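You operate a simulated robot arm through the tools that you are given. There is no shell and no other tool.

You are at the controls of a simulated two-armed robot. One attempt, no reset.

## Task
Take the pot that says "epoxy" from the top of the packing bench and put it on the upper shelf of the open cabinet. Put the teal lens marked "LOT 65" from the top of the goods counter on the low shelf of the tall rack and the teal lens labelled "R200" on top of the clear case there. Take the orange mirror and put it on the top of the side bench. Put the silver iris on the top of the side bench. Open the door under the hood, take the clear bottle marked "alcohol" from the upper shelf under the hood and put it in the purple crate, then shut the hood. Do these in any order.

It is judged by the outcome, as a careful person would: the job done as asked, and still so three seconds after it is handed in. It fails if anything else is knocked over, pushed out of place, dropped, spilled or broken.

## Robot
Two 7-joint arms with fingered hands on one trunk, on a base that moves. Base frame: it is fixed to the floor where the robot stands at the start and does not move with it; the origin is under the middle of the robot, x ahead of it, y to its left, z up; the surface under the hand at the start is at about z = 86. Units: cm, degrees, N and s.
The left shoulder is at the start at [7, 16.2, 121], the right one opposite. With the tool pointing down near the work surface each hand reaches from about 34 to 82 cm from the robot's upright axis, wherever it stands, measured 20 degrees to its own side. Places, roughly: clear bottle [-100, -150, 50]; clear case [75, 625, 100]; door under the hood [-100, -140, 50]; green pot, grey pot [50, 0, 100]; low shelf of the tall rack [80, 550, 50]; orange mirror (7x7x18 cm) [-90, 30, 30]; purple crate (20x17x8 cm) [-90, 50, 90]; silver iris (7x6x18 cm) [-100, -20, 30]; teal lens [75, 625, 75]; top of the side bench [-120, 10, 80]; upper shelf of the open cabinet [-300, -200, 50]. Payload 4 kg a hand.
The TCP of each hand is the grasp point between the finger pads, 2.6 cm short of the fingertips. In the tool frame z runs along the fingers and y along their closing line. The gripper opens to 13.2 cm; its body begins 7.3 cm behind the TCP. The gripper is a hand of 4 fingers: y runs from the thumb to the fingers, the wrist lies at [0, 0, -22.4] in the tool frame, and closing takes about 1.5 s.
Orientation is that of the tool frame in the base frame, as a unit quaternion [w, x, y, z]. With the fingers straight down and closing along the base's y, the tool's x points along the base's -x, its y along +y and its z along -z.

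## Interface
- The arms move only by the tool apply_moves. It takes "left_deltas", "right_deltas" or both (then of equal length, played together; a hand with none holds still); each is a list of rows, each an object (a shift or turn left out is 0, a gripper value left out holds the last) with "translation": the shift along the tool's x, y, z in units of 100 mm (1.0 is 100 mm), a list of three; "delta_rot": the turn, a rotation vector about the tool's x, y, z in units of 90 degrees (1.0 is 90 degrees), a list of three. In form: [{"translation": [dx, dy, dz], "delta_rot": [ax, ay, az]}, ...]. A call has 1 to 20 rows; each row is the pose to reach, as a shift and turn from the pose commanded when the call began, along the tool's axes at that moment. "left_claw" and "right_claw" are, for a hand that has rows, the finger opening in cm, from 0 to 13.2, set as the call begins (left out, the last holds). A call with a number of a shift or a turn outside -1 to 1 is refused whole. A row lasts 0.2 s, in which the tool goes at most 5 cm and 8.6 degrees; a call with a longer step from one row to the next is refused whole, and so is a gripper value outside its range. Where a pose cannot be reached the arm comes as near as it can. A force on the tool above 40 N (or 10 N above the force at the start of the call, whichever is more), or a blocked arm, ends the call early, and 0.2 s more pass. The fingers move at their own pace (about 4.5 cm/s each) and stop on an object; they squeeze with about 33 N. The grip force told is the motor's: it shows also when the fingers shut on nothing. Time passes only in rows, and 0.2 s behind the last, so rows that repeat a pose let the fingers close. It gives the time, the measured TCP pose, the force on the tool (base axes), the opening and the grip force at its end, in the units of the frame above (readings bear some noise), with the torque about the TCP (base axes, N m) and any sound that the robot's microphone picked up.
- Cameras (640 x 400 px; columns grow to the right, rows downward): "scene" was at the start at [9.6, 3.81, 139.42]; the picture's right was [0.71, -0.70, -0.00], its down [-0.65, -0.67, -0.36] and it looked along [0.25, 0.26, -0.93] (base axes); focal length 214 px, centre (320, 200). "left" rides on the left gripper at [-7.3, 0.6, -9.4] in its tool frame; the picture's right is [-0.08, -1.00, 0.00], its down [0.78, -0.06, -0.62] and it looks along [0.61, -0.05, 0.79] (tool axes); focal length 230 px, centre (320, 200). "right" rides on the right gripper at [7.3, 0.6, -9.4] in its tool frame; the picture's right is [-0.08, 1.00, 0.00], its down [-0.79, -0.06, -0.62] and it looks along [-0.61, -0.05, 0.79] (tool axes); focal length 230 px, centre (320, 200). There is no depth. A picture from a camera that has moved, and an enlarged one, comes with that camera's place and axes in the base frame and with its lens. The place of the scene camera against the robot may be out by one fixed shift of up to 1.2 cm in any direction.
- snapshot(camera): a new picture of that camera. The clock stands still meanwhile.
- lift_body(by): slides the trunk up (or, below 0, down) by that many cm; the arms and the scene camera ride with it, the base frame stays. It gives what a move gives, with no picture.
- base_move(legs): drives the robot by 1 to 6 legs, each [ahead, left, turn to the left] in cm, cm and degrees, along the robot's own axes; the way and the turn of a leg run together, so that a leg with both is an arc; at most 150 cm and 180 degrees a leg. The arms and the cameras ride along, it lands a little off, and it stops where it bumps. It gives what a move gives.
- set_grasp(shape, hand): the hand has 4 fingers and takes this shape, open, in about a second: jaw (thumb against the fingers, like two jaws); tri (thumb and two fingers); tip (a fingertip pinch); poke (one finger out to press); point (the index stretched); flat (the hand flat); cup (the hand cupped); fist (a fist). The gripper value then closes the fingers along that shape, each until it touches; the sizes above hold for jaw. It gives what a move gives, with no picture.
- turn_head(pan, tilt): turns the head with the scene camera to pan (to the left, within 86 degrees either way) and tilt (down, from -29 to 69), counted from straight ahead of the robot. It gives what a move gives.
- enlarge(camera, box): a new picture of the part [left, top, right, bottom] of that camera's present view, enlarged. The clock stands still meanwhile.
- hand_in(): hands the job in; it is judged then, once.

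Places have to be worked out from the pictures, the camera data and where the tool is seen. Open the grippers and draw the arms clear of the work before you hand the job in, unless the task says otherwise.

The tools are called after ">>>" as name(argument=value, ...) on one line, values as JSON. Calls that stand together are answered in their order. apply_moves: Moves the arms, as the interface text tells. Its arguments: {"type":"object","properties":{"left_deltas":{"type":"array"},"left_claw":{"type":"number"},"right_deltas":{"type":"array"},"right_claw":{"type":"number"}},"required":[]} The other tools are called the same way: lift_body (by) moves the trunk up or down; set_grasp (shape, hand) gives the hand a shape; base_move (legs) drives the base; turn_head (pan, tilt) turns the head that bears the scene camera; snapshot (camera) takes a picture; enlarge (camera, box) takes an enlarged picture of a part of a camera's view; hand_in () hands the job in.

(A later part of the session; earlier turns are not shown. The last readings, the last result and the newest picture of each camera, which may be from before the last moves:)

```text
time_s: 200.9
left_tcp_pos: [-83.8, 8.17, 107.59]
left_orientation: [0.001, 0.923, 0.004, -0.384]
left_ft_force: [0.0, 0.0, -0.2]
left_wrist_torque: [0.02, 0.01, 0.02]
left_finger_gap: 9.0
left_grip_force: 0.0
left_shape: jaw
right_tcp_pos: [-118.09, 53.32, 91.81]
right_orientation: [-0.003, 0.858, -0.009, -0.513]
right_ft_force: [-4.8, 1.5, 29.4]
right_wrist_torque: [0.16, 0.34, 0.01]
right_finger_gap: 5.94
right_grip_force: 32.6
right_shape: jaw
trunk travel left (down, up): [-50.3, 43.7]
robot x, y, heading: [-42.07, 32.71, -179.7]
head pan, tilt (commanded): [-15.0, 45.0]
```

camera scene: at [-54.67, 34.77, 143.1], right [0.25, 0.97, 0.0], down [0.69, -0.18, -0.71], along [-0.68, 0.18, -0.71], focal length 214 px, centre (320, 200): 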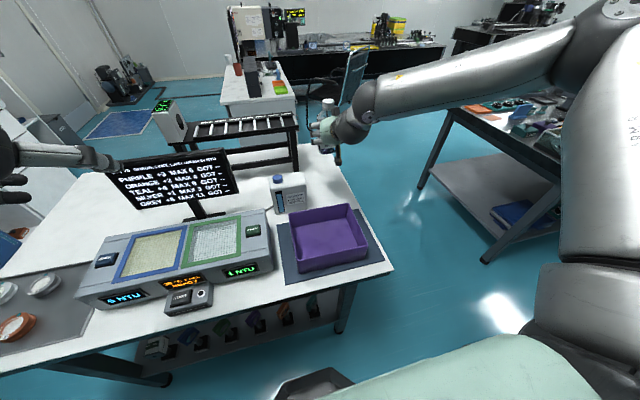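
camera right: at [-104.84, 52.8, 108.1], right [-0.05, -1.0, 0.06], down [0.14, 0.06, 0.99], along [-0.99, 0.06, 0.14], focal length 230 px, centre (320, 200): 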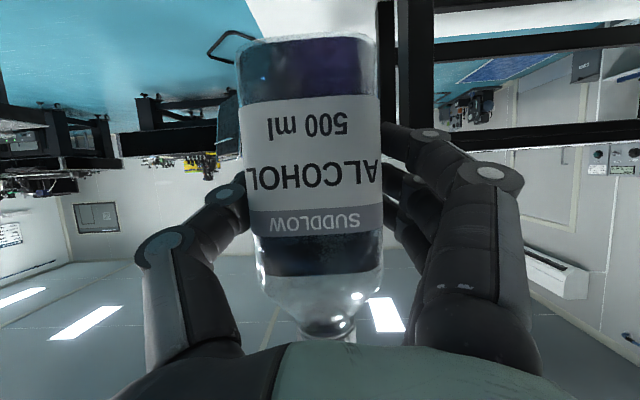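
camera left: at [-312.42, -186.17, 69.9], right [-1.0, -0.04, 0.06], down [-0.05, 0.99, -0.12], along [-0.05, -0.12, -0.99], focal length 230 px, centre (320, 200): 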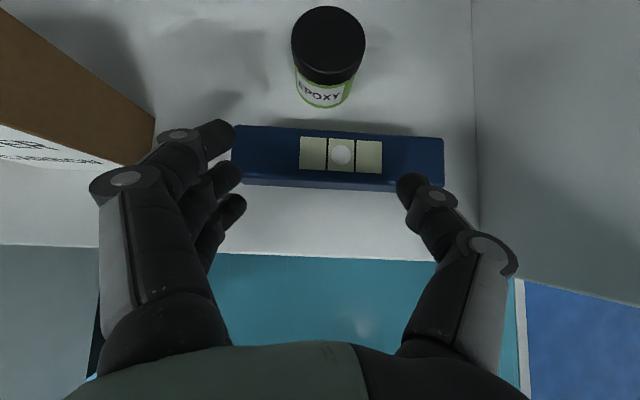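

Contact came at TCP z≈92, so the bench surface is near z 85.3. I'll ease the trunk up to unload and look before releasing.

>>> lift_body(by=0.9)

>>> snapshot(camera="right")

>>> enlarge(camera="scene", box=[230, 60, 400, 240])

```text
time_s: 201.5
left_tcp_pos: [-83.93, 8.3, 108.52]
left_orientation: [0.001, 0.923, 0.004, -0.384]
left_ft_force: [1.0, -0.1, -0.2]
left_wrist_torque: [0.02, 0.02, 0.03]
left_finger_gap: 9.0
left_grip_force: 0.0
left_shape: jaw
right_tcp_pos: [-118.02, 53.27, 91.91]
right_orientation: [-0.003, 0.862, -0.007, -0.507]
right_ft_force: [-6.0, -0.4, 13.7]
right_wrist_torque: [0.02, 0.21, 0.0]
right_finger_gap: 5.95
right_grip_force: 33.5
right_shape: jaw
trunk travel left (down, up): [-51.2, 42.8]
robot x, y, heading: [-42.4, 32.96, -179.8]
head pan, tilt (commanded): [-15.0, 45.0]
```

```text
taken
camera right: at [-106.47, 52.45, 90.12], right [-0.05, -1.0, 0.07], down [0.16, 0.06, 0.99], along [-0.99, 0.06, 0.15], focal length 230 px, centre (320, 200)
```

right: 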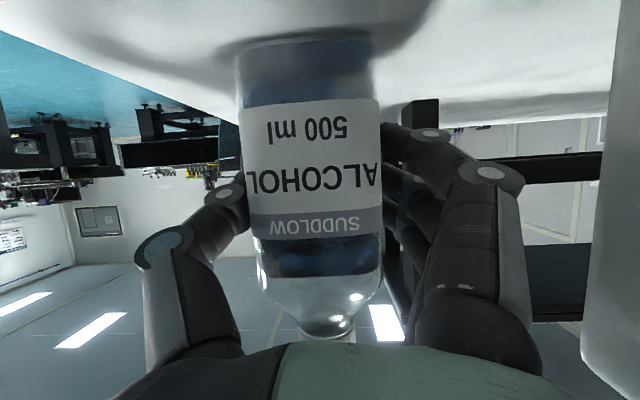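

```text
2.22 times, centred on (315, 150) of scene
camera zoom: at [-54.42, 34.66, 124.56], right [0.25, 0.97, 0.0], down [0.68, -0.18, -0.71], along [-0.69, 0.18, -0.71], focal length 477 px, centre (331, 311)
```

zoom: 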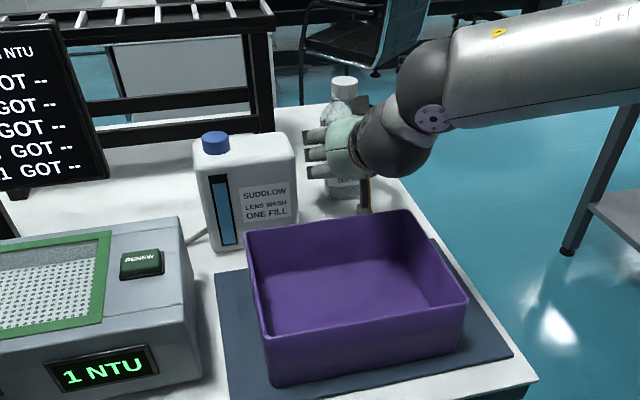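

The bottle stands on the bench behind the crate. I'll unload slightly more and open the hand.

>>> lift_body(by=0.5)

>>> apply_moves(right_deltas=[{"translation": [0, 0, 0]}, {"translation": [0, 0, 0]}, {"translation": [0, 0, 0]}, {"translation": [0, 0, 0]}, {"translation": [0, 0, 0]}, {"translation": [0, 0, 0]}], right_claw=9.5)

>>> lift_body(by=6)

>>> snapshot(camera="right")

```text
time_s: 202.1
left_tcp_pos: [-84.16, 8.35, 108.84]
left_orientation: [0.001, 0.924, 0.003, -0.382]
left_ft_force: [0.1, -0.7, -0.4]
left_wrist_torque: [0.02, -0.01, 0.03]
left_finger_gap: 8.96
left_grip_force: 0.1
left_shape: jaw
right_tcp_pos: [-118.12, 53.53, 91.91]
right_orientation: [-0.004, 0.864, -0.007, -0.504]
right_ft_force: [-0.4, 0.2, -2.9]
right_wrist_torque: [0.0, -0.06, -0.01]
right_finger_gap: 5.94
right_grip_force: 33.4
right_shape: jaw
trunk travel left (down, up): [-51.7, 42.3]
robot x, y, heading: [-42.09, 32.54, -179.7]
head pan, tilt (commanded): [-15.0, 45.0]
```

```text
time_s: 203.4
left_tcp_pos: [-84.12, 8.22, 108.92]
left_orientation: [0.001, 0.924, 0.004, -0.384]
left_ft_force: [0.6, -0.7, 0.6]
left_wrist_torque: [0.07, -0.05, 0.0]
left_finger_gap: 9.0
left_grip_force: 0.1
left_shape: jaw
right_tcp_pos: [-118.16, 53.26, 92.38]
right_orientation: [-0.004, 0.862, -0.007, -0.507]
right_ft_force: [1.0, 0.2, -0.4]
right_wrist_torque: [-0.01, 0.01, 0.05]
right_finger_gap: 9.47
right_grip_force: 0.1
right_shape: jaw
trunk travel left (down, up): [-51.7, 42.3]
robot x, y, heading: [-42.23, 32.67, -179.5]
head pan, tilt (commanded): [-15.0, 45.0]
```

```text
time_s: 204.4
left_tcp_pos: [-84.09, 8.31, 114.85]
left_orientation: [0.001, 0.924, 0.003, -0.382]
left_ft_force: [0.6, -0.8, 0.6]
left_wrist_torque: [0.0, 0.0, -0.01]
left_finger_gap: 8.97
left_grip_force: 0.1
left_shape: jaw
right_tcp_pos: [-118.24, 53.36, 98.4]
right_orientation: [-0.003, 0.862, -0.008, -0.507]
right_ft_force: [-0.4, 0.2, 0.8]
right_wrist_torque: [-0.01, 0.0, 0.01]
right_finger_gap: 9.45
right_grip_force: 0.1
right_shape: jaw
trunk travel left (down, up): [-57.7, 36.3]
robot x, y, heading: [-42.12, 32.84, -179.6]
head pan, tilt (commanded): [-15.0, 45.0]
```

```text
taken
camera right: at [-106.61, 52.51, 96.61], right [-0.05, -1.0, 0.07], down [0.16, 0.06, 0.99], along [-0.99, 0.06, 0.15], focal length 230 px, centre (320, 200)
```

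right: 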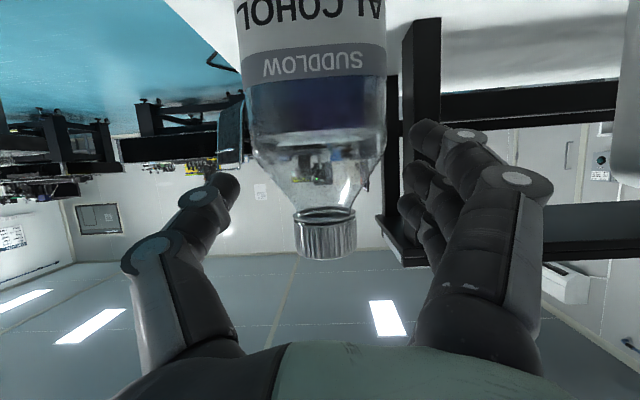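

The bottle stands freely. I'll regrasp it about 2 cm higher, at TCP z≈94, in the same orientation. That gives enough clearance over the crate wall.

>>> lift_body(by=-4.4)

>>> apply_moves(right_deltas=[{"translation": [0, 0, 0]}, {"translation": [0, 0, 0]}, {"translation": [0, 0, 0]}, {"translation": [0, 0, 0]}, {"translation": [0, 0, 0]}, {"translation": [0, 0, 0]}, {"translation": [0, 0, 0]}, {"translation": [0, 0, 0]}], right_claw=4)

>>> snapshot(camera="right")

```text
time_s: 205.3
left_tcp_pos: [-84.1, 8.26, 110.59]
left_orientation: [0.002, 0.924, 0.004, -0.383]
left_ft_force: [-0.2, -0.2, -0.1]
left_wrist_torque: [-0.01, 0.01, 0.02]
left_finger_gap: 8.98
left_grip_force: 0.0
left_shape: jaw
right_tcp_pos: [-118.18, 53.29, 94.11]
right_orientation: [-0.004, 0.862, -0.008, -0.508]
right_ft_force: [0.5, 0.7, 0.2]
right_wrist_torque: [-0.03, -0.01, -0.03]
right_finger_gap: 9.47
right_grip_force: 0.1
right_shape: jaw
trunk travel left (down, up): [-53.3, 40.7]
robot x, y, heading: [-42.36, 33.02, -179.5]
head pan, tilt (commanded): [-15.0, 45.0]
```

```text
time_s: 207.1
left_tcp_pos: [-84.09, 8.39, 110.55]
left_orientation: [0.001, 0.924, 0.004, -0.383]
left_ft_force: [0.7, -0.9, 1.0]
left_wrist_torque: [0.01, 0.0, -0.02]
left_finger_gap: 8.99
left_grip_force: 0.0
left_shape: jaw
right_tcp_pos: [-118.22, 53.32, 93.92]
right_orientation: [-0.004, 0.862, -0.008, -0.507]
right_ft_force: [-0.7, 0.2, 0.1]
right_wrist_torque: [0.0, -0.03, 0.04]
right_finger_gap: 6.0
right_grip_force: 33.0
right_shape: jaw
trunk travel left (down, up): [-53.3, 40.7]
robot x, y, heading: [-42.37, 32.78, -179.7]
head pan, tilt (commanded): [-15.0, 45.0]
```

```text
taken
camera right: at [-106.61, 52.51, 92.22], right [-0.05, -1.0, 0.07], down [0.16, 0.06, 0.99], along [-0.99, 0.06, 0.15], focal length 230 px, centre (320, 200)
```

right: 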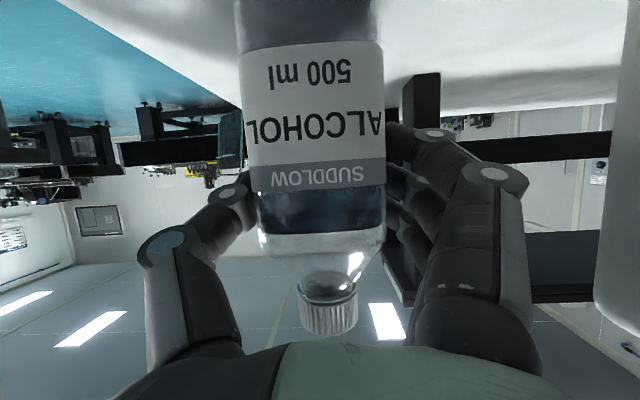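

Regripped higher at a 6 cm gap. I'll lift 12.5 cm, then back the base up to bring the bottle over the crate.

>>> lift_body(by=12.5)

>>> base_move(legs=[[-25, 0, 0]])

>>> apply_moves(right_deltas=[{"translation": [0, 0.2, 0]}, {"translation": [0, 0.45, 0]}, {"translation": [0, 0.7, 0]}, {"translation": [0, 0.7, 0]}])

>>> snapshot(camera="scene")

>>> snapshot(camera="right")

```text
time_s: 208.7
left_tcp_pos: [-84.22, 8.32, 122.99]
left_orientation: [0.002, 0.924, 0.004, -0.383]
left_ft_force: [0.3, 0.0, -0.4]
left_wrist_torque: [0.01, -0.01, -0.02]
left_finger_gap: 8.98
left_grip_force: 0.0
left_shape: jaw
right_tcp_pos: [-118.19, 53.32, 106.46]
right_orientation: [-0.003, 0.862, -0.008, -0.507]
right_ft_force: [0.3, 0.2, -3.8]
right_wrist_torque: [0.02, -0.06, 0.02]
right_finger_gap: 5.95
right_grip_force: 32.9
right_shape: jaw
trunk travel left (down, up): [-65.8, 28.2]
robot x, y, heading: [-42.36, 32.86, -179.6]
head pan, tilt (commanded): [-15.0, 45.0]
```

```text
time_s: 210.5
left_tcp_pos: [-59.5, 8.51, 122.98]
left_orientation: [0.001, 0.924, 0.003, -0.382]
left_ft_force: [0.8, -0.6, -0.7]
left_wrist_torque: [0.0, 0.01, 0.02]
left_finger_gap: 9.0
left_grip_force: 0.0
left_shape: jaw
right_tcp_pos: [-93.58, 53.55, 106.3]
right_orientation: [-0.003, 0.862, -0.008, -0.507]
right_ft_force: [-0.3, 0.2, -4.0]
right_wrist_torque: [-0.02, -0.07, 0.0]
right_finger_gap: 5.94
right_grip_force: 32.8
right_shape: jaw
trunk travel left (down, up): [-65.8, 28.2]
robot x, y, heading: [-17.48, 33.06, -179.9]
head pan, tilt (commanded): [-15.0, 45.0]
```

```text
time_s: 211.5
left_tcp_pos: [-59.46, 8.65, 122.99]
left_orientation: [0.001, 0.924, 0.002, -0.382]
left_ft_force: [-0.5, -0.9, 0.7]
left_wrist_torque: [-0.01, -0.02, 0.0]
left_finger_gap: 8.98
left_grip_force: 0.0
left_shape: jaw
right_tcp_pos: [-92.91, 48.38, 106.92]
right_orientation: [-0.002, 0.862, -0.007, -0.506]
right_ft_force: [-0.3, -0.6, -4.4]
right_wrist_torque: [0.01, -0.04, -0.02]
right_finger_gap: 5.96
right_grip_force: 32.9
right_shape: jaw
right hand out of reach, approached as far as the arm can: row 3, 4
trunk travel left (down, up): [-65.8, 28.2]
robot x, y, heading: [-17.43, 33.44, -179.7]
head pan, tilt (commanded): [-15.0, 45.0]
```

```text
taken
camera scene: at [-29.96, 34.91, 139.14], right [0.25, 0.97, 0.0], down [0.68, -0.18, -0.71], along [-0.68, 0.18, -0.71], focal length 214 px, centre (320, 200)
```

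scene: 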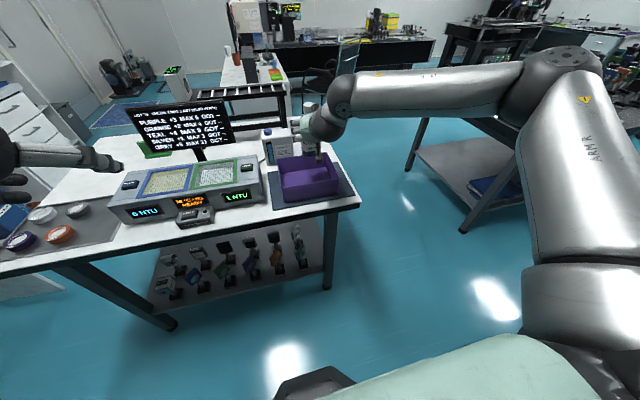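

```text
taken
camera right: at [-81.12, 47.63, 105.12], right [-0.05, -1.0, 0.07], down [0.16, 0.06, 0.99], along [-0.99, 0.06, 0.15], focal length 230 px, centre (320, 200)
```

right: 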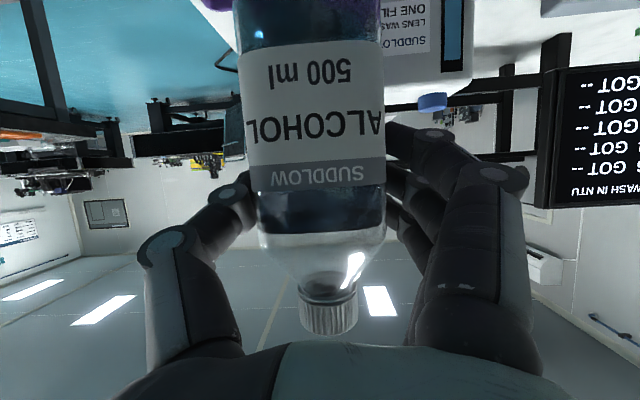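

The TCP is at (-92.9, 48.4), so I'll shift the base 2 cm left to centre over the crate, then enlarge the view to confirm alignment.

>>> base_move(legs=[[0, 2.1, 0]])

>>> turn_head(pan=-12, tilt=40)

>>> enlarge(camera="scene", box=[240, 80, 400, 240])

```text
time_s: 212.3
left_tcp_pos: [-59.53, 6.95, 123.02]
left_orientation: [0.002, 0.924, 0.002, -0.383]
left_ft_force: [-0.7, -0.2, 0.4]
left_wrist_torque: [-0.03, -0.06, 0.08]
left_finger_gap: 8.97
left_grip_force: 0.1
left_shape: jaw
right_tcp_pos: [-92.71, 46.88, 106.99]
right_orientation: [-0.001, 0.862, -0.009, -0.507]
right_ft_force: [0.5, 1.8, -4.3]
right_wrist_torque: [-0.01, 0.0, 0.06]
right_finger_gap: 5.94
right_grip_force: 33.1
right_shape: jaw
trunk travel left (down, up): [-65.8, 28.2]
robot x, y, heading: [-17.68, 30.53, -179.7]
head pan, tilt (commanded): [-15.0, 45.0]
```

```text
time_s: 212.9
left_tcp_pos: [-59.61, 6.66, 123.03]
left_orientation: [0.001, 0.924, 0.002, -0.383]
left_ft_force: [0.0, -0.3, -0.1]
left_wrist_torque: [-0.02, -0.03, 0.01]
left_finger_gap: 9.0
left_grip_force: 0.1
left_shape: jaw
right_tcp_pos: [-92.79, 46.53, 106.94]
right_orientation: [-0.003, 0.862, -0.009, -0.507]
right_ft_force: [-0.9, 0.0, -4.1]
right_wrist_torque: [0.01, -0.04, 0.01]
right_finger_gap: 5.95
right_grip_force: 33.0
right_shape: jaw
trunk travel left (down, up): [-65.8, 28.2]
robot x, y, heading: [-17.88, 31.49, -179.9]
head pan, tilt (commanded): [-12.0, 40.0]
```

```text
2.50 times, centred on (320, 160) of scene
camera zoom: at [-30.35, 32.58, 139.87], right [0.2, 0.98, 0.0], down [0.63, -0.13, -0.77], along [-0.75, 0.16, -0.64], focal length 536 px, centre (320, 300)
```

zoom: 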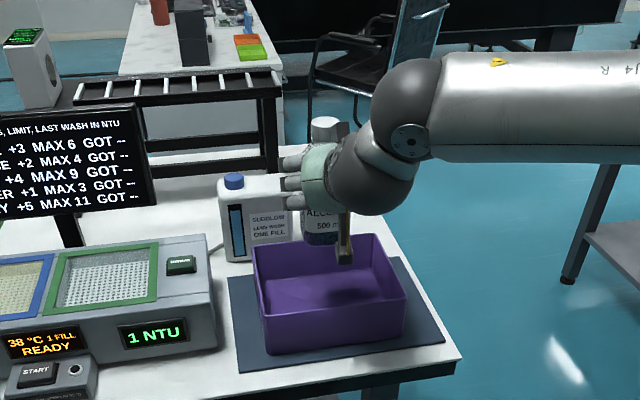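

Aligned in y; the crate centre is about (-91.3, 46.5). I'll pull 1.3 cm toward me for camera-bracket clearance, then lower 9.5 cm and check.

>>> apply_moves(right_deltas=[{"translation": [0.06, 0, -0.11]}, {"translation": [0.065, 0, -0.115]}])

>>> lift_body(by=-9)

>>> enlarge(camera="scene", box=[240, 60, 400, 220])

>>> snapshot(camera="right")

```text
time_s: 213.5
left_tcp_pos: [-59.57, 6.57, 123.03]
left_orientation: [0.001, 0.924, 0.002, -0.383]
left_ft_force: [0.2, -1.0, 0.3]
left_wrist_torque: [-0.02, -0.05, 0.01]
left_finger_gap: 8.98
left_grip_force: 0.0
left_shape: jaw
right_tcp_pos: [-91.3, 46.53, 106.91]
right_orientation: [-0.003, 0.862, -0.008, -0.506]
right_ft_force: [0.1, 0.2, -3.9]
right_wrist_torque: [0.02, -0.08, 0.0]
right_finger_gap: 5.96
right_grip_force: 32.3
right_shape: jaw
trunk travel left (down, up): [-65.8, 28.2]
robot x, y, heading: [-17.68, 30.7, -179.5]
head pan, tilt (commanded): [-12.0, 40.0]
```

```text
time_s: 214.8
left_tcp_pos: [-59.45, 6.6, 114.02]
left_orientation: [0.001, 0.924, 0.002, -0.382]
left_ft_force: [0.3, 1.0, 0.2]
left_wrist_torque: [-0.04, 0.02, 0.01]
left_finger_gap: 8.99
left_grip_force: 0.1
left_shape: jaw
right_tcp_pos: [-91.35, 46.44, 97.9]
right_orientation: [-0.003, 0.862, -0.009, -0.507]
right_ft_force: [0.5, 0.2, -4.7]
right_wrist_torque: [0.0, -0.05, 0.01]
right_finger_gap: 5.95
right_grip_force: 32.9
right_shape: jaw
trunk travel left (down, up): [-56.8, 37.2]
robot x, y, heading: [-17.65, 31.18, -180.0]
head pan, tilt (commanded): [-12.0, 40.0]
```

```text
2.50 times, centred on (320, 140) of scene
camera zoom: at [-30.31, 32.58, 130.88], right [0.2, 0.98, 0.0], down [0.63, -0.13, -0.77], along [-0.75, 0.16, -0.64], focal length 536 px, centre (320, 350)
```

zoom: 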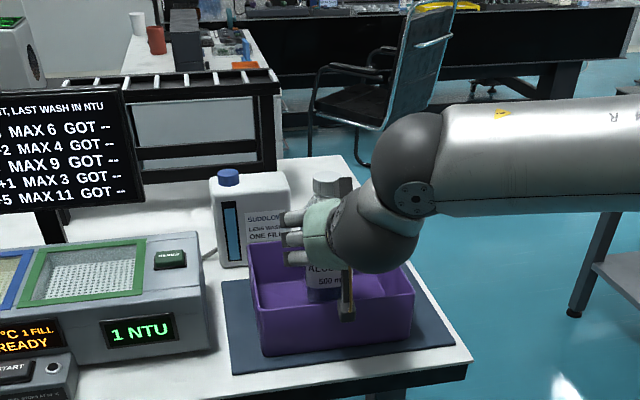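

```text
taken
camera right: at [-79.74, 45.68, 96.12], right [-0.06, -1.0, 0.07], down [0.16, 0.06, 0.99], along [-0.99, 0.07, 0.15], focal length 230 px, centre (320, 200)
```

right: 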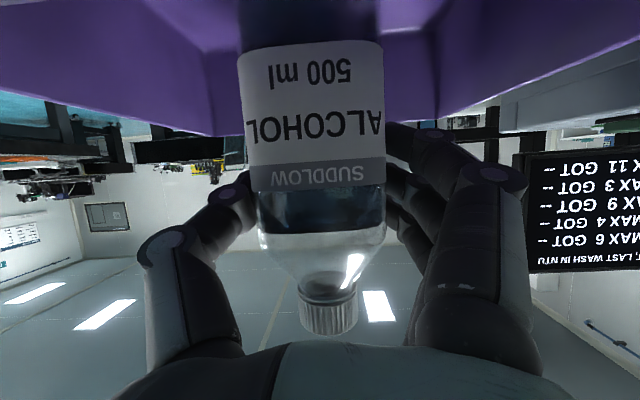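

The bottle is inside the crate's outline and everything clears. I'll lower 2.5 cm and then proceed in small steps until contact.

>>> lift_body(by=-2.5)

>>> lift_body(by=-0.4)

>>> lift_body(by=-0.4)

```text
time_s: 215.5
left_tcp_pos: [-59.44, 6.5, 111.55]
left_orientation: [0.001, 0.924, 0.002, -0.383]
left_ft_force: [0.0, -0.5, -0.4]
left_wrist_torque: [0.04, -0.02, -0.01]
left_finger_gap: 8.97
left_grip_force: 0.1
left_shape: jaw
right_tcp_pos: [-91.24, 46.56, 95.51]
right_orientation: [-0.002, 0.862, -0.008, -0.506]
right_ft_force: [0.5, 0.2, -4.2]
right_wrist_torque: [0.04, -0.04, 0.0]
right_finger_gap: 5.95
right_grip_force: 33.2
right_shape: jaw
trunk travel left (down, up): [-54.3, 39.7]
robot x, y, heading: [-17.83, 31.26, -179.8]
head pan, tilt (commanded): [-12.0, 40.0]
```

```text
time_s: 216.0
left_tcp_pos: [-59.47, 6.53, 111.17]
left_orientation: [0.001, 0.924, 0.002, -0.382]
left_ft_force: [0.4, -0.7, -0.8]
left_wrist_torque: [0.01, -0.03, 0.02]
left_finger_gap: 9.02
left_grip_force: 0.1
left_shape: jaw
right_tcp_pos: [-91.45, 46.45, 95.12]
right_orientation: [-0.004, 0.862, -0.009, -0.507]
right_ft_force: [-0.9, 0.2, 0.9]
right_wrist_torque: [0.05, 0.0, 0.02]
right_finger_gap: 5.95
right_grip_force: 32.7
right_shape: jaw
trunk travel left (down, up): [-53.9, 40.1]
robot x, y, heading: [-17.65, 31.22, -179.8]
head pan, tilt (commanded): [-12.0, 40.0]
```

```text
time_s: 216.5
left_tcp_pos: [-59.36, 6.5, 110.81]
left_orientation: [0.001, 0.923, 0.003, -0.384]
left_ft_force: [-0.6, 0.0, 0.4]
left_wrist_torque: [-0.01, 0.01, 0.0]
left_finger_gap: 8.98
left_grip_force: 0.2
left_shape: jaw
right_tcp_pos: [-91.42, 46.48, 95.0]
right_orientation: [-0.002, 0.86, -0.008, -0.51]
right_ft_force: [-3.3, 1.4, 13.3]
right_wrist_torque: [0.08, 0.22, 0.01]
right_finger_gap: 5.95
right_grip_force: 32.7
right_shape: jaw
trunk travel left (down, up): [-53.5, 40.5]
robot x, y, heading: [-17.72, 30.79, -179.8]
head pan, tilt (commanded): [-12.0, 40.0]
```

Contact is made at TCP z≈95.1. I'll ease up 0.3 cm and release the bottle in the crate.

>>> lift_body(by=0.35)

>>> apply_moves(right_deltas=[{"translation": [0, 0, 0]}, {"translation": [0, 0, 0]}, {"translation": [0, 0, 0]}, {"translation": [0, 0, 0]}, {"translation": [0, 0, 0]}, {"translation": [0, 0, 0]}], right_claw=9.5)

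>>> lift_body(by=12)

>>> snapshot(camera="right")

>>> enlarge(camera="scene", box=[240, 80, 400, 240])

```text
time_s: 217.1
left_tcp_pos: [-59.36, 6.56, 111.08]
left_orientation: [0.002, 0.924, 0.003, -0.383]
left_ft_force: [-0.3, -0.3, 0.2]
left_wrist_torque: [-0.01, 0.01, -0.01]
left_finger_gap: 8.99
left_grip_force: 0.2
left_shape: jaw
right_tcp_pos: [-91.28, 46.38, 95.09]
right_orientation: [-0.003, 0.862, -0.008, -0.507]
right_ft_force: [-4.2, 0.6, 9.8]
right_wrist_torque: [-0.03, 0.2, 0.0]
right_finger_gap: 5.96
right_grip_force: 33.5
right_shape: jaw
trunk travel left (down, up): [-53.8, 40.2]
robot x, y, heading: [-17.75, 30.81, -179.7]
head pan, tilt (commanded): [-12.0, 40.0]
```

```text
time_s: 218.5
left_tcp_pos: [-59.4, 6.65, 111.07]
left_orientation: [0.001, 0.924, 0.003, -0.383]
left_ft_force: [0.6, -0.3, 0.1]
left_wrist_torque: [0.02, -0.02, 0.02]
left_finger_gap: 8.95
left_grip_force: 0.0
left_shape: jaw
right_tcp_pos: [-91.32, 46.43, 94.96]
right_orientation: [-0.003, 0.862, -0.008, -0.507]
right_ft_force: [0.1, -1.0, 0.1]
right_wrist_torque: [0.01, 0.0, -0.02]
right_finger_gap: 9.51
right_grip_force: 0.1
right_shape: jaw
trunk travel left (down, up): [-53.8, 40.2]
robot x, y, heading: [-17.46, 31.12, -179.8]
head pan, tilt (commanded): [-12.0, 40.0]
```

```text
time_s: 220.0
left_tcp_pos: [-59.36, 6.54, 123.11]
left_orientation: [0.001, 0.924, 0.002, -0.382]
left_ft_force: [-0.3, -0.2, -0.6]
left_wrist_torque: [-0.01, -0.03, 0.01]
left_finger_gap: 8.99
left_grip_force: 0.1
left_shape: jaw
right_tcp_pos: [-91.37, 46.5, 106.97]
right_orientation: [-0.003, 0.862, -0.008, -0.506]
right_ft_force: [-0.2, 0.2, -0.5]
right_wrist_torque: [0.03, 0.02, 0.01]
right_finger_gap: 9.47
right_grip_force: 0.0
right_shape: jaw
trunk travel left (down, up): [-65.8, 28.2]
robot x, y, heading: [-17.83, 30.99, -179.4]
head pan, tilt (commanded): [-12.0, 40.0]
```

```text
taken
camera right: at [-79.72, 45.67, 105.16], right [-0.06, -1.0, 0.07], down [0.16, 0.06, 0.99], along [-0.99, 0.07, 0.15], focal length 230 px, centre (320, 200)
```

right: 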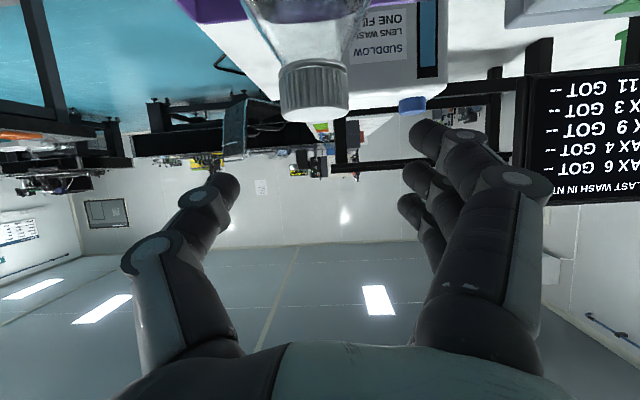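

```text
2.50 times, centred on (320, 160) of scene
camera zoom: at [-30.29, 32.56, 139.92], right [0.2, 0.98, 0.0], down [0.63, -0.13, -0.77], along [-0.75, 0.16, -0.64], focal length 536 px, centre (320, 300)
```

zoom: 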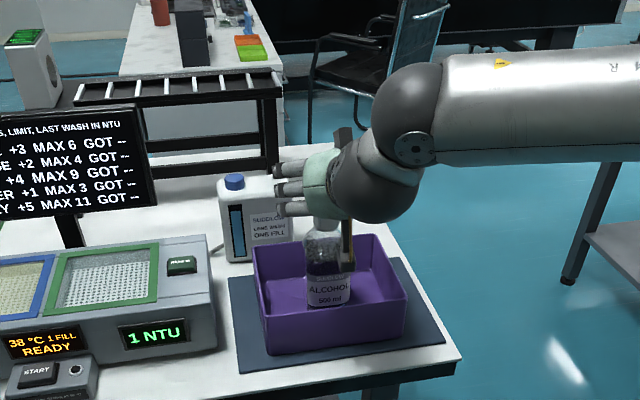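

The alcohol bottle stands upright in the purple crate. Next are the mirror and iris on the rack under the bench. I'll retract the right arm, back off, and lower the trunk to look at them.

>>> apply_moves(right_deltas=[{"translation": [0.167, 0, -0.289]}, {"translation": [0.333, 0, -0.577]}, {"translation": [0.5, 0, -0.866]}])

>>> apply_moves(right_deltas=[{"translation": [0.167, 0, -0.289]}, {"translation": [0.333, 0, -0.577]}, {"translation": [0.5, 0, -0.866]}])

>>> base_move(legs=[[-10, 0, 0]])

>>> lift_body(by=-40)

>>> turn_head(pan=20, tilt=35)

>>> snapshot(camera="scene")

```text
time_s: 220.8
left_tcp_pos: [-59.51, 6.57, 123.1]
left_orientation: [0.0, 0.924, 0.002, -0.383]
left_ft_force: [0.0, -0.8, 0.7]
left_wrist_torque: [0.0, 0.0, -0.01]
left_finger_gap: 9.0
left_grip_force: 0.1
left_shape: jaw
right_tcp_pos: [-81.16, 46.57, 106.91]
right_orientation: [-0.003, 0.862, -0.009, -0.506]
right_ft_force: [-0.2, -0.1, -0.3]
right_wrist_torque: [0.0, 0.01, 0.02]
right_finger_gap: 9.44
right_grip_force: 0.1
right_shape: jaw
trunk travel left (down, up): [-65.8, 28.2]
robot x, y, heading: [-17.36, 30.81, -180.1]
head pan, tilt (commanded): [-12.0, 40.0]
```

```text
time_s: 221.6
left_tcp_pos: [-59.21, 6.46, 123.17]
left_orientation: [0.001, 0.924, 0.002, -0.383]
left_ft_force: [-0.7, -0.2, -1.0]
left_wrist_torque: [-0.03, -0.02, 0.01]
left_finger_gap: 8.97
left_grip_force: 0.0
left_shape: jaw
right_tcp_pos: [-71.5, 47.15, 106.98]
right_orientation: [-0.002, 0.862, -0.009, -0.507]
right_ft_force: [1.0, 0.5, -0.4]
right_wrist_torque: [0.0, 0.0, 0.0]
right_finger_gap: 9.44
right_grip_force: 0.1
right_shape: jaw
right hand out of reach, approached as far as the arm can: row 3
trunk travel left (down, up): [-65.8, 28.2]
robot x, y, heading: [-17.67, 30.98, -179.8]
head pan, tilt (commanded): [-12.0, 40.0]
```

```text
time_s: 222.7
left_tcp_pos: [-49.45, 6.65, 123.02]
left_orientation: [0.001, 0.924, 0.002, -0.383]
left_ft_force: [0.5, -1.0, -0.6]
left_wrist_torque: [0.01, 0.01, 0.0]
left_finger_gap: 8.99
left_grip_force: 0.1
left_shape: jaw
right_tcp_pos: [-61.55, 47.09, 107.1]
right_orientation: [-0.002, 0.862, -0.008, -0.506]
right_ft_force: [-0.1, -0.1, 0.4]
right_wrist_torque: [0.0, 0.03, 0.04]
right_finger_gap: 9.49
right_grip_force: 0.2
right_shape: jaw
trunk travel left (down, up): [-65.8, 28.2]
robot x, y, heading: [-7.41, 31.07, -179.7]
head pan, tilt (commanded): [-12.0, 40.0]
```

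```text
time_s: 226.6
left_tcp_pos: [-49.43, 6.73, 83.11]
left_orientation: [0.001, 0.924, 0.002, -0.383]
left_ft_force: [-0.3, -0.2, -0.3]
left_wrist_torque: [0.0, -0.02, 0.03]
left_finger_gap: 8.98
left_grip_force: 0.1
left_shape: jaw
right_tcp_pos: [-61.47, 47.16, 66.99]
right_orientation: [-0.001, 0.863, -0.008, -0.506]
right_ft_force: [-0.3, 0.3, 0.8]
right_wrist_torque: [0.01, -0.01, 0.01]
right_finger_gap: 9.46
right_grip_force: 0.1
right_shape: jaw
trunk travel left (down, up): [-25.8, 68.2]
robot x, y, heading: [-7.42, 31.13, -179.8]
head pan, tilt (commanded): [-12.0, 40.0]
```

```text
time_s: 227.5
left_tcp_pos: [-49.28, 6.64, 82.97]
left_orientation: [0.002, 0.924, 0.003, -0.383]
left_ft_force: [-0.6, -0.1, -0.7]
left_wrist_torque: [-0.01, 0.03, 0.02]
left_finger_gap: 8.97
left_grip_force: 0.0
left_shape: jaw
right_tcp_pos: [-61.57, 47.13, 66.98]
right_orientation: [-0.001, 0.863, -0.007, -0.506]
right_ft_force: [0.1, 0.4, -0.3]
right_wrist_torque: [0.0, -0.03, 0.01]
right_finger_gap: 9.46
right_grip_force: 0.0
right_shape: jaw
trunk travel left (down, up): [-25.8, 68.2]
robot x, y, heading: [-7.81, 31.07, -179.9]
head pan, tilt (commanded): [20.0, 35.0]
```

```text
taken
camera scene: at [-20.12, 27.84, 100.68], right [-0.34, 0.94, 0.0], down [0.54, 0.2, -0.82], along [-0.77, -0.28, -0.57], focal length 214 px, centre (320, 200)
```

scene: 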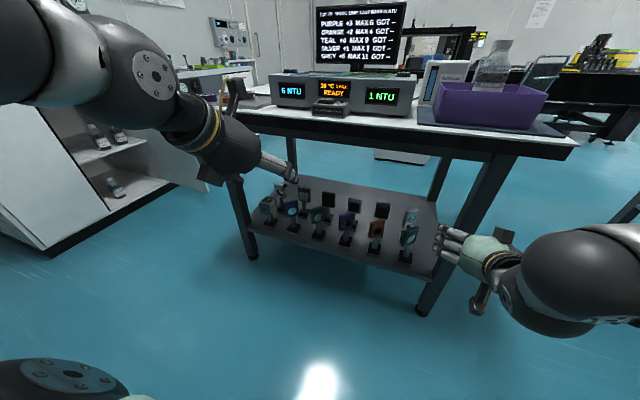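

I'll enlarge the optics rack from this height.

>>> enlarge(camera="scene", box=[230, 160, 450, 300])

```text
2.86 times, centred on (340, 230) of scene
camera zoom: at [-20.12, 27.84, 100.68], right [-0.34, 0.94, 0.0], down [0.54, 0.2, -0.82], along [-0.77, -0.28, -0.57], focal length 613 px, centre (263, 114)
```

zoom: 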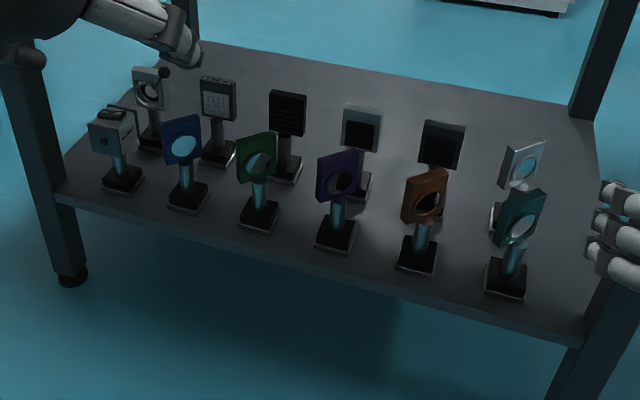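

The grid is clear: the orange mirror is in the front row at about (-90, 28), and the silver iris in the back row at about (-103.5, -26), on a shelf at z≈24.6. I'll go for the orange mirror first with the right hand, gripping its post.

>>> base_move(legs=[[0, 18.5, 0]])

>>> lift_body(by=-24)

>>> apply_moves(right_deltas=[{"translation": [0.33, 0, 0.19]}, {"translation": [0.66, 0, 0.38]}, {"translation": [0.98, 0, 0.566]}, {"translation": [0.98, 0, 0.566]}], right_claw=8)

>>> snapshot(camera="right")

>>> turn_head(pan=0, tilt=30)

>>> snapshot(camera="scene")

```text
time_s: 229.1
left_tcp_pos: [-49.27, -11.69, 83.04]
left_orientation: [0.001, 0.924, 0.002, -0.383]
left_ft_force: [0.3, 0.2, -0.3]
left_wrist_torque: [0.01, 0.0, -0.01]
left_finger_gap: 8.97
left_grip_force: 0.0
left_shape: jaw
right_tcp_pos: [-61.4, 28.88, 67.04]
right_orientation: [-0.002, 0.863, -0.007, -0.506]
right_ft_force: [0.1, -1.1, -0.2]
right_wrist_torque: [0.05, -0.04, 0.01]
right_finger_gap: 9.47
right_grip_force: 0.1
right_shape: jaw
trunk travel left (down, up): [-25.8, 68.2]
robot x, y, heading: [-7.56, 12.43, -179.6]
head pan, tilt (commanded): [20.0, 35.0]
```

```text
time_s: 231.6
left_tcp_pos: [-49.19, -11.77, 59.03]
left_orientation: [0.001, 0.924, 0.002, -0.382]
left_ft_force: [0.8, -0.6, 0.8]
left_wrist_torque: [0.0, 0.01, -0.03]
left_finger_gap: 8.97
left_grip_force: 0.1
left_shape: jaw
right_tcp_pos: [-61.51, 28.89, 43.0]
right_orientation: [-0.002, 0.862, -0.008, -0.506]
right_ft_force: [-0.3, -0.2, 0.0]
right_wrist_torque: [0.02, 0.02, -0.02]
right_finger_gap: 9.46
right_grip_force: 0.1
right_shape: jaw
trunk travel left (down, up): [-1.8, 92.2]
robot x, y, heading: [-7.26, 12.71, -179.9]
head pan, tilt (commanded): [20.0, 35.0]
```

```text
time_s: 232.6
left_tcp_pos: [-49.41, -11.57, 59.02]
left_orientation: [0.001, 0.924, 0.002, -0.383]
left_ft_force: [0.5, 0.4, -0.4]
left_wrist_torque: [-0.03, 0.02, 0.0]
left_finger_gap: 8.96
left_grip_force: 0.0
left_shape: jaw
right_tcp_pos: [-61.21, 30.59, 33.83]
right_orientation: [0.0, 0.863, -0.007, -0.506]
right_ft_force: [0.2, 1.1, 0.3]
right_wrist_torque: [0.01, 0.02, 0.01]
right_finger_gap: 8.05
right_grip_force: 0.1
right_shape: jaw
right hand out of reach, approached as far as the arm can: row 1, 2, 3, 4
trunk travel left (down, up): [-1.8, 92.2]
robot x, y, heading: [-7.25, 12.57, -180.0]
head pan, tilt (commanded): [20.0, 35.0]
```

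```text
taken
camera right: at [-49.6, 29.85, 31.96], right [-0.05, -1.0, 0.07], down [0.15, 0.07, 0.99], along [-0.99, 0.06, 0.15], focal length 230 px, centre (320, 200)
```

right: 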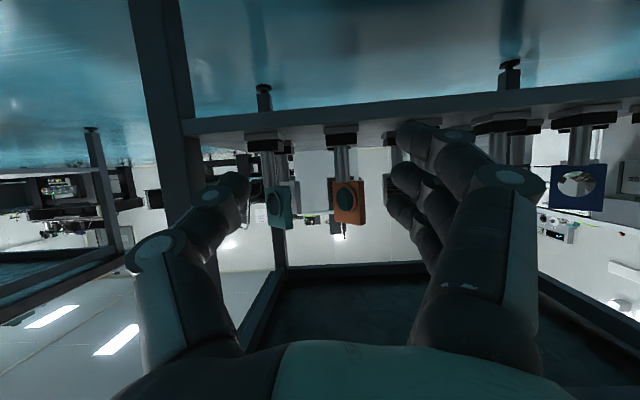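

```text
time_s: 233.4
left_tcp_pos: [-49.31, -11.76, 58.94]
left_orientation: [0.001, 0.924, 0.002, -0.382]
left_ft_force: [-1.0, 0.5, -0.2]
left_wrist_torque: [-0.01, 0.01, 0.01]
left_finger_gap: 8.98
left_grip_force: 0.0
left_shape: jaw
right_tcp_pos: [-61.29, 30.5, 33.68]
right_orientation: [0.0, 0.863, -0.007, -0.505]
right_ft_force: [-1.0, -0.8, -1.0]
right_wrist_torque: [0.02, -0.01, 0.02]
right_finger_gap: 8.05
right_grip_force: 0.0
right_shape: jaw
trunk travel left (down, up): [-1.8, 92.2]
robot x, y, heading: [-7.37, 12.7, -179.8]
head pan, tilt (commanded): [0.0, 30.0]
```

```text
taken
camera scene: at [-20.84, 12.47, 77.46], right [0.0, 1.0, 0.0], down [0.5, 0.0, -0.87], along [-0.87, 0.0, -0.5], focal length 214 px, centre (320, 200)
```

scene: 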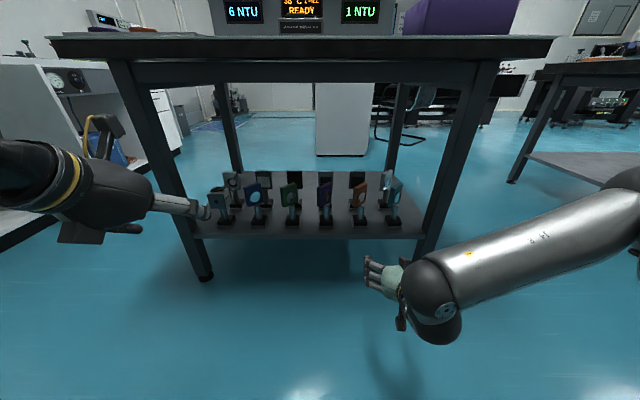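

From here the orange post is at y≈28.4, with free post height z≈29–34.5. I'll narrow the opening, drive forward 17 cm with a 2 cm left shift, and check.

>>> base_move(legs=[[17, 2, 0]])

>>> apply_moves(right_deltas=[{"translation": [0, 0, 0]}, {"translation": [0, 0, 0]}, {"translation": [0, 0, 0]}, {"translation": [0, 0, 0]}], right_claw=6.5)

>>> snapshot(camera="right")

>>> snapshot(camera="scene")

```text
time_s: 234.8
left_tcp_pos: [-66.06, -13.86, 59.03]
left_orientation: [0.001, 0.924, 0.002, -0.382]
left_ft_force: [-0.3, -0.3, -0.8]
left_wrist_torque: [0.03, 0.02, -0.02]
left_finger_gap: 8.98
left_grip_force: 0.1
left_shape: jaw
right_tcp_pos: [-77.95, 28.43, 33.72]
right_orientation: [0.001, 0.863, -0.006, -0.505]
right_ft_force: [-0.6, -0.6, 0.6]
right_wrist_torque: [0.01, 0.0, 0.0]
right_finger_gap: 8.04
right_grip_force: 0.2
right_shape: jaw
trunk travel left (down, up): [-1.8, 92.2]
robot x, y, heading: [-23.91, 10.6, -180.0]
head pan, tilt (commanded): [0.0, 30.0]
```

```text
time_s: 235.8
left_tcp_pos: [-66.12, -13.83, 58.98]
left_orientation: [0.0, 0.924, 0.002, -0.382]
left_ft_force: [0.2, 0.7, -0.1]
left_wrist_torque: [0.01, 0.0, 0.02]
left_finger_gap: 8.98
left_grip_force: 0.1
left_shape: jaw
right_tcp_pos: [-77.99, 28.5, 33.79]
right_orientation: [0.0, 0.863, -0.007, -0.505]
right_ft_force: [0.0, 0.6, -0.1]
right_wrist_torque: [0.01, 0.0, 0.0]
right_finger_gap: 6.58
right_grip_force: 0.1
right_shape: jaw
trunk travel left (down, up): [-1.8, 92.2]
robot x, y, heading: [-24.25, 10.76, -179.9]
head pan, tilt (commanded): [0.0, 30.0]
```

```text
taken
camera right: at [-66.39, 27.73, 31.99], right [-0.05, -1.0, 0.07], down [0.15, 0.07, 0.99], along [-0.99, 0.06, 0.15], focal length 230 px, centre (320, 200)
```

right: 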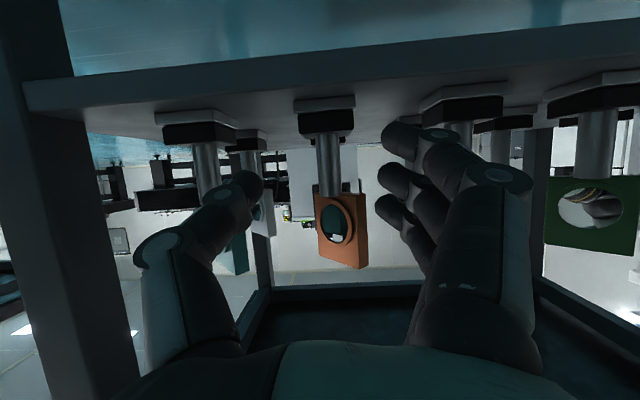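

```text
taken
camera scene: at [-37.61, 10.39, 77.46], right [0.0, 1.0, 0.0], down [0.5, 0.0, -0.87], along [-0.87, 0.0, -0.5], focal length 214 px, centre (320, 200)
```

scene: 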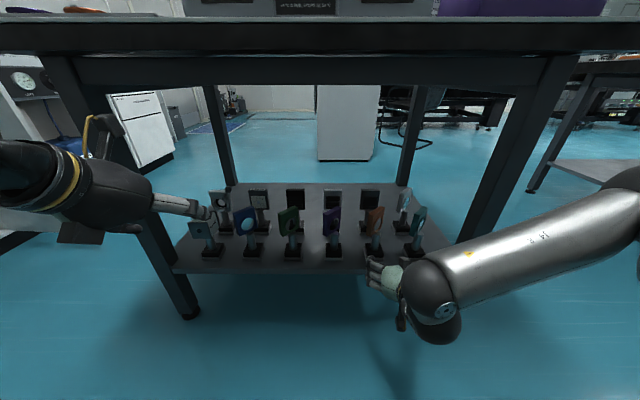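

The orange post is at y≈28.0, free between z≈29.7 and 34. I'll lower 1.7 cm with the trunk and advance the arm 12.4 cm in two stages.

>>> lift_body(by=-1.7)

>>> apply_moves(right_deltas=[{"translation": [-0.1, 0.02, 0.18]}, {"translation": [-0.2, 0.04, 0.36]}, {"translation": [-0.31, 0.05, 0.537]}, {"translation": [-0.31, 0.05, 0.537]}])

>>> snapshot(camera="right")

```text
time_s: 236.5
left_tcp_pos: [-66.0, -13.93, 57.31]
left_orientation: [0.0, 0.924, 0.002, -0.383]
left_ft_force: [0.0, -0.4, -0.3]
left_wrist_torque: [0.0, 0.02, 0.02]
left_finger_gap: 8.97
left_grip_force: 0.0
left_shape: jaw
right_tcp_pos: [-78.11, 28.46, 31.91]
right_orientation: [0.0, 0.863, -0.006, -0.505]
right_ft_force: [-0.6, -0.6, -0.3]
right_wrist_torque: [-0.01, 0.02, 0.0]
right_finger_gap: 6.58
right_grip_force: 0.1
right_shape: jaw
trunk travel left (down, up): [-0.1, 93.9]
robot x, y, heading: [-24.04, 11.04, -179.7]
head pan, tilt (commanded): [0.0, 30.0]
```

```text
time_s: 237.5
left_tcp_pos: [-66.05, -13.77, 57.31]
left_orientation: [0.001, 0.924, 0.002, -0.382]
left_ft_force: [0.3, 0.2, -0.7]
left_wrist_torque: [0.01, 0.01, 0.01]
left_finger_gap: 8.99
left_grip_force: 0.0
left_shape: jaw
right_tcp_pos: [-84.11, 28.25, 32.04]
right_orientation: [0.0, 0.862, -0.006, -0.506]
right_ft_force: [0.7, 0.4, -0.1]
right_wrist_torque: [-0.01, -0.01, -0.04]
right_finger_gap: 6.58
right_grip_force: 0.0
right_shape: jaw
trunk travel left (down, up): [-0.1, 93.9]
robot x, y, heading: [-24.42, 10.62, -179.7]
head pan, tilt (commanded): [0.0, 30.0]
```

```text
taken
camera right: at [-72.54, 27.46, 30.33], right [-0.05, -1.0, 0.07], down [0.15, 0.07, 0.99], along [-0.99, 0.06, 0.15], focal length 230 px, centre (320, 200)
```

right: 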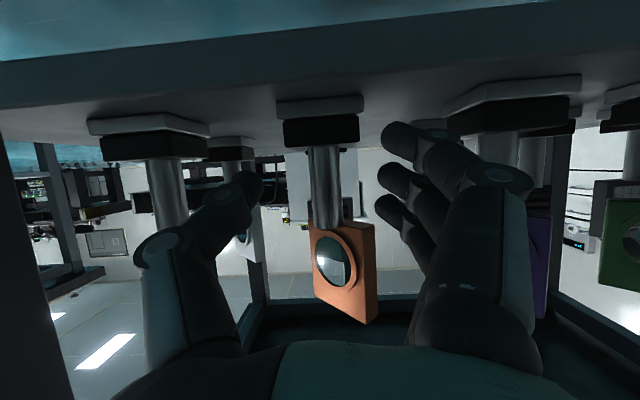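

The post is centred with the right height. I'll advance the final 6.2 cm and close on it.

>>> apply_moves(right_deltas=[{"translation": [-0.1, 0.02, 0.18]}, {"translation": [-0.2, 0.03, 0.36]}, {"translation": [-0.31, 0.04, 0.537]}, {"translation": [-0.31, 0.04, 0.537]}])

>>> snapshot(camera="right")

>>> apply_moves(right_deltas=[{"translation": [0, 0, 0]}, {"translation": [0, 0, 0]}, {"translation": [0, 0, 0]}, {"translation": [0, 0, 0]}, {"translation": [0, 0, 0]}, {"translation": [0, 0, 0]}, {"translation": [0, 0, 0]}, {"translation": [0, 0, 0]}], right_claw=0)

>>> snapshot(camera="right")

```text
time_s: 238.5
left_tcp_pos: [-66.09, -13.79, 57.41]
left_orientation: [0.001, 0.924, 0.003, -0.383]
left_ft_force: [-0.1, 0.0, -0.1]
left_wrist_torque: [-0.03, 0.01, -0.02]
left_finger_gap: 8.98
left_grip_force: 0.1
left_shape: jaw
right_tcp_pos: [-90.45, 27.76, 32.13]
right_orientation: [0.0, 0.863, -0.006, -0.505]
right_ft_force: [0.3, 0.1, -0.5]
right_wrist_torque: [0.03, 0.01, 0.0]
right_finger_gap: 6.58
right_grip_force: 0.1
right_shape: jaw
trunk travel left (down, up): [-0.1, 93.9]
robot x, y, heading: [-24.32, 10.69, -180.1]
head pan, tilt (commanded): [0.0, 30.0]
```

```text
taken
camera right: at [-78.85, 27.04, 30.42], right [-0.05, -1.0, 0.07], down [0.16, 0.07, 0.99], along [-0.99, 0.06, 0.15], focal length 230 px, centre (320, 200)
```

right: 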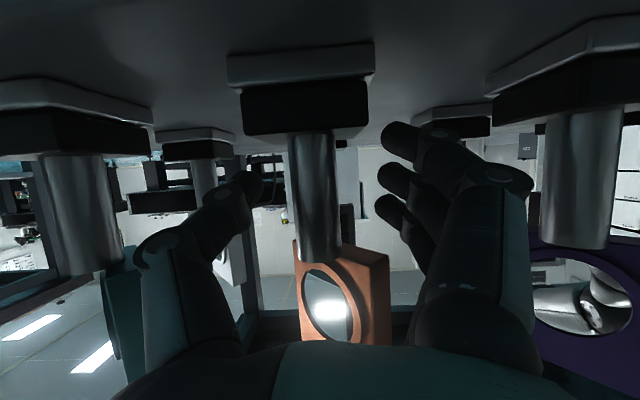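

```text
time_s: 240.3
left_tcp_pos: [-66.12, -13.75, 57.4]
left_orientation: [0.002, 0.924, 0.003, -0.383]
left_ft_force: [-0.4, -0.3, 0.0]
left_wrist_torque: [0.03, 0.0, -0.01]
left_finger_gap: 8.99
left_grip_force: 0.0
left_shape: jaw
right_tcp_pos: [-90.51, 27.82, 32.19]
right_orientation: [0.0, 0.863, -0.007, -0.506]
right_ft_force: [-0.4, -0.8, 1.2]
right_wrist_torque: [0.13, 0.07, -0.03]
right_finger_gap: 2.09
right_grip_force: 33.6
right_shape: jaw
trunk travel left (down, up): [-0.1, 93.9]
robot x, y, heading: [-24.35, 10.3, -179.8]
head pan, tilt (commanded): [0.0, 30.0]
```

```text
taken
camera right: at [-78.81, 27.04, 30.41], right [-0.05, -1.0, 0.07], down [0.15, 0.07, 0.99], along [-0.99, 0.06, 0.15], focal length 230 px, centre (320, 200)
```

right: 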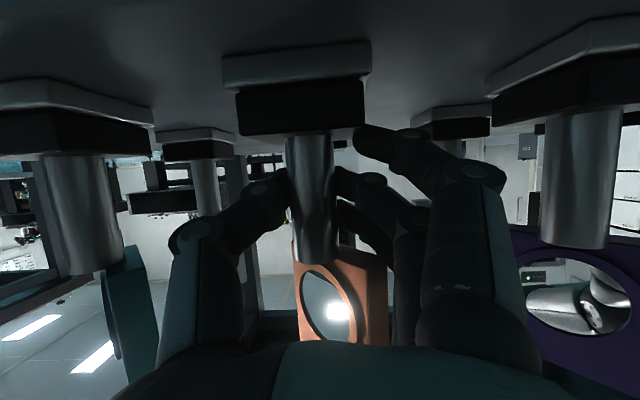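

Gripped at a 2.1 cm gap. I'll lift 2 cm and check the mirror comes up cleanly.

>>> lift_body(by=2)

>>> snapshot(camera="right")

```text
time_s: 241.0
left_tcp_pos: [-66.24, -13.82, 59.28]
left_orientation: [0.0, 0.924, 0.001, -0.382]
left_ft_force: [0.2, -0.3, 0.3]
left_wrist_torque: [0.03, -0.01, 0.0]
left_finger_gap: 8.97
left_grip_force: 0.0
left_shape: jaw
right_tcp_pos: [-90.53, 27.79, 34.11]
right_orientation: [0.0, 0.864, -0.007, -0.504]
right_ft_force: [-0.1, -0.1, -4.2]
right_wrist_torque: [-0.04, -0.01, 0.0]
right_finger_gap: 2.1
right_grip_force: 32.4
right_shape: jaw
trunk travel left (down, up): [-2.1, 91.9]
robot x, y, heading: [-23.83, 10.57, -179.7]
head pan, tilt (commanded): [0.0, 30.0]
```

```text
taken
camera right: at [-78.81, 27.06, 32.33], right [-0.05, -1.0, 0.07], down [0.15, 0.07, 0.99], along [-0.99, 0.06, 0.15], focal length 230 px, centre (320, 200)
```

right: 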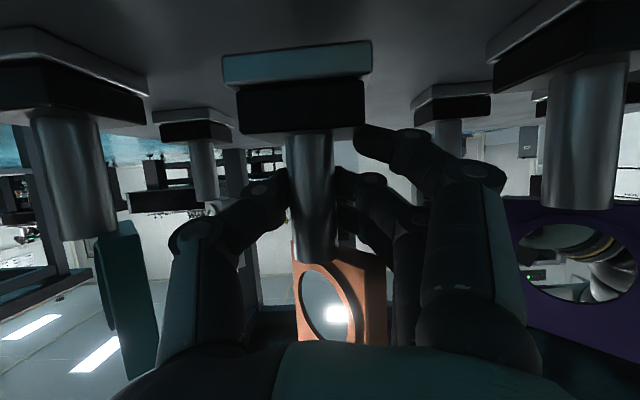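

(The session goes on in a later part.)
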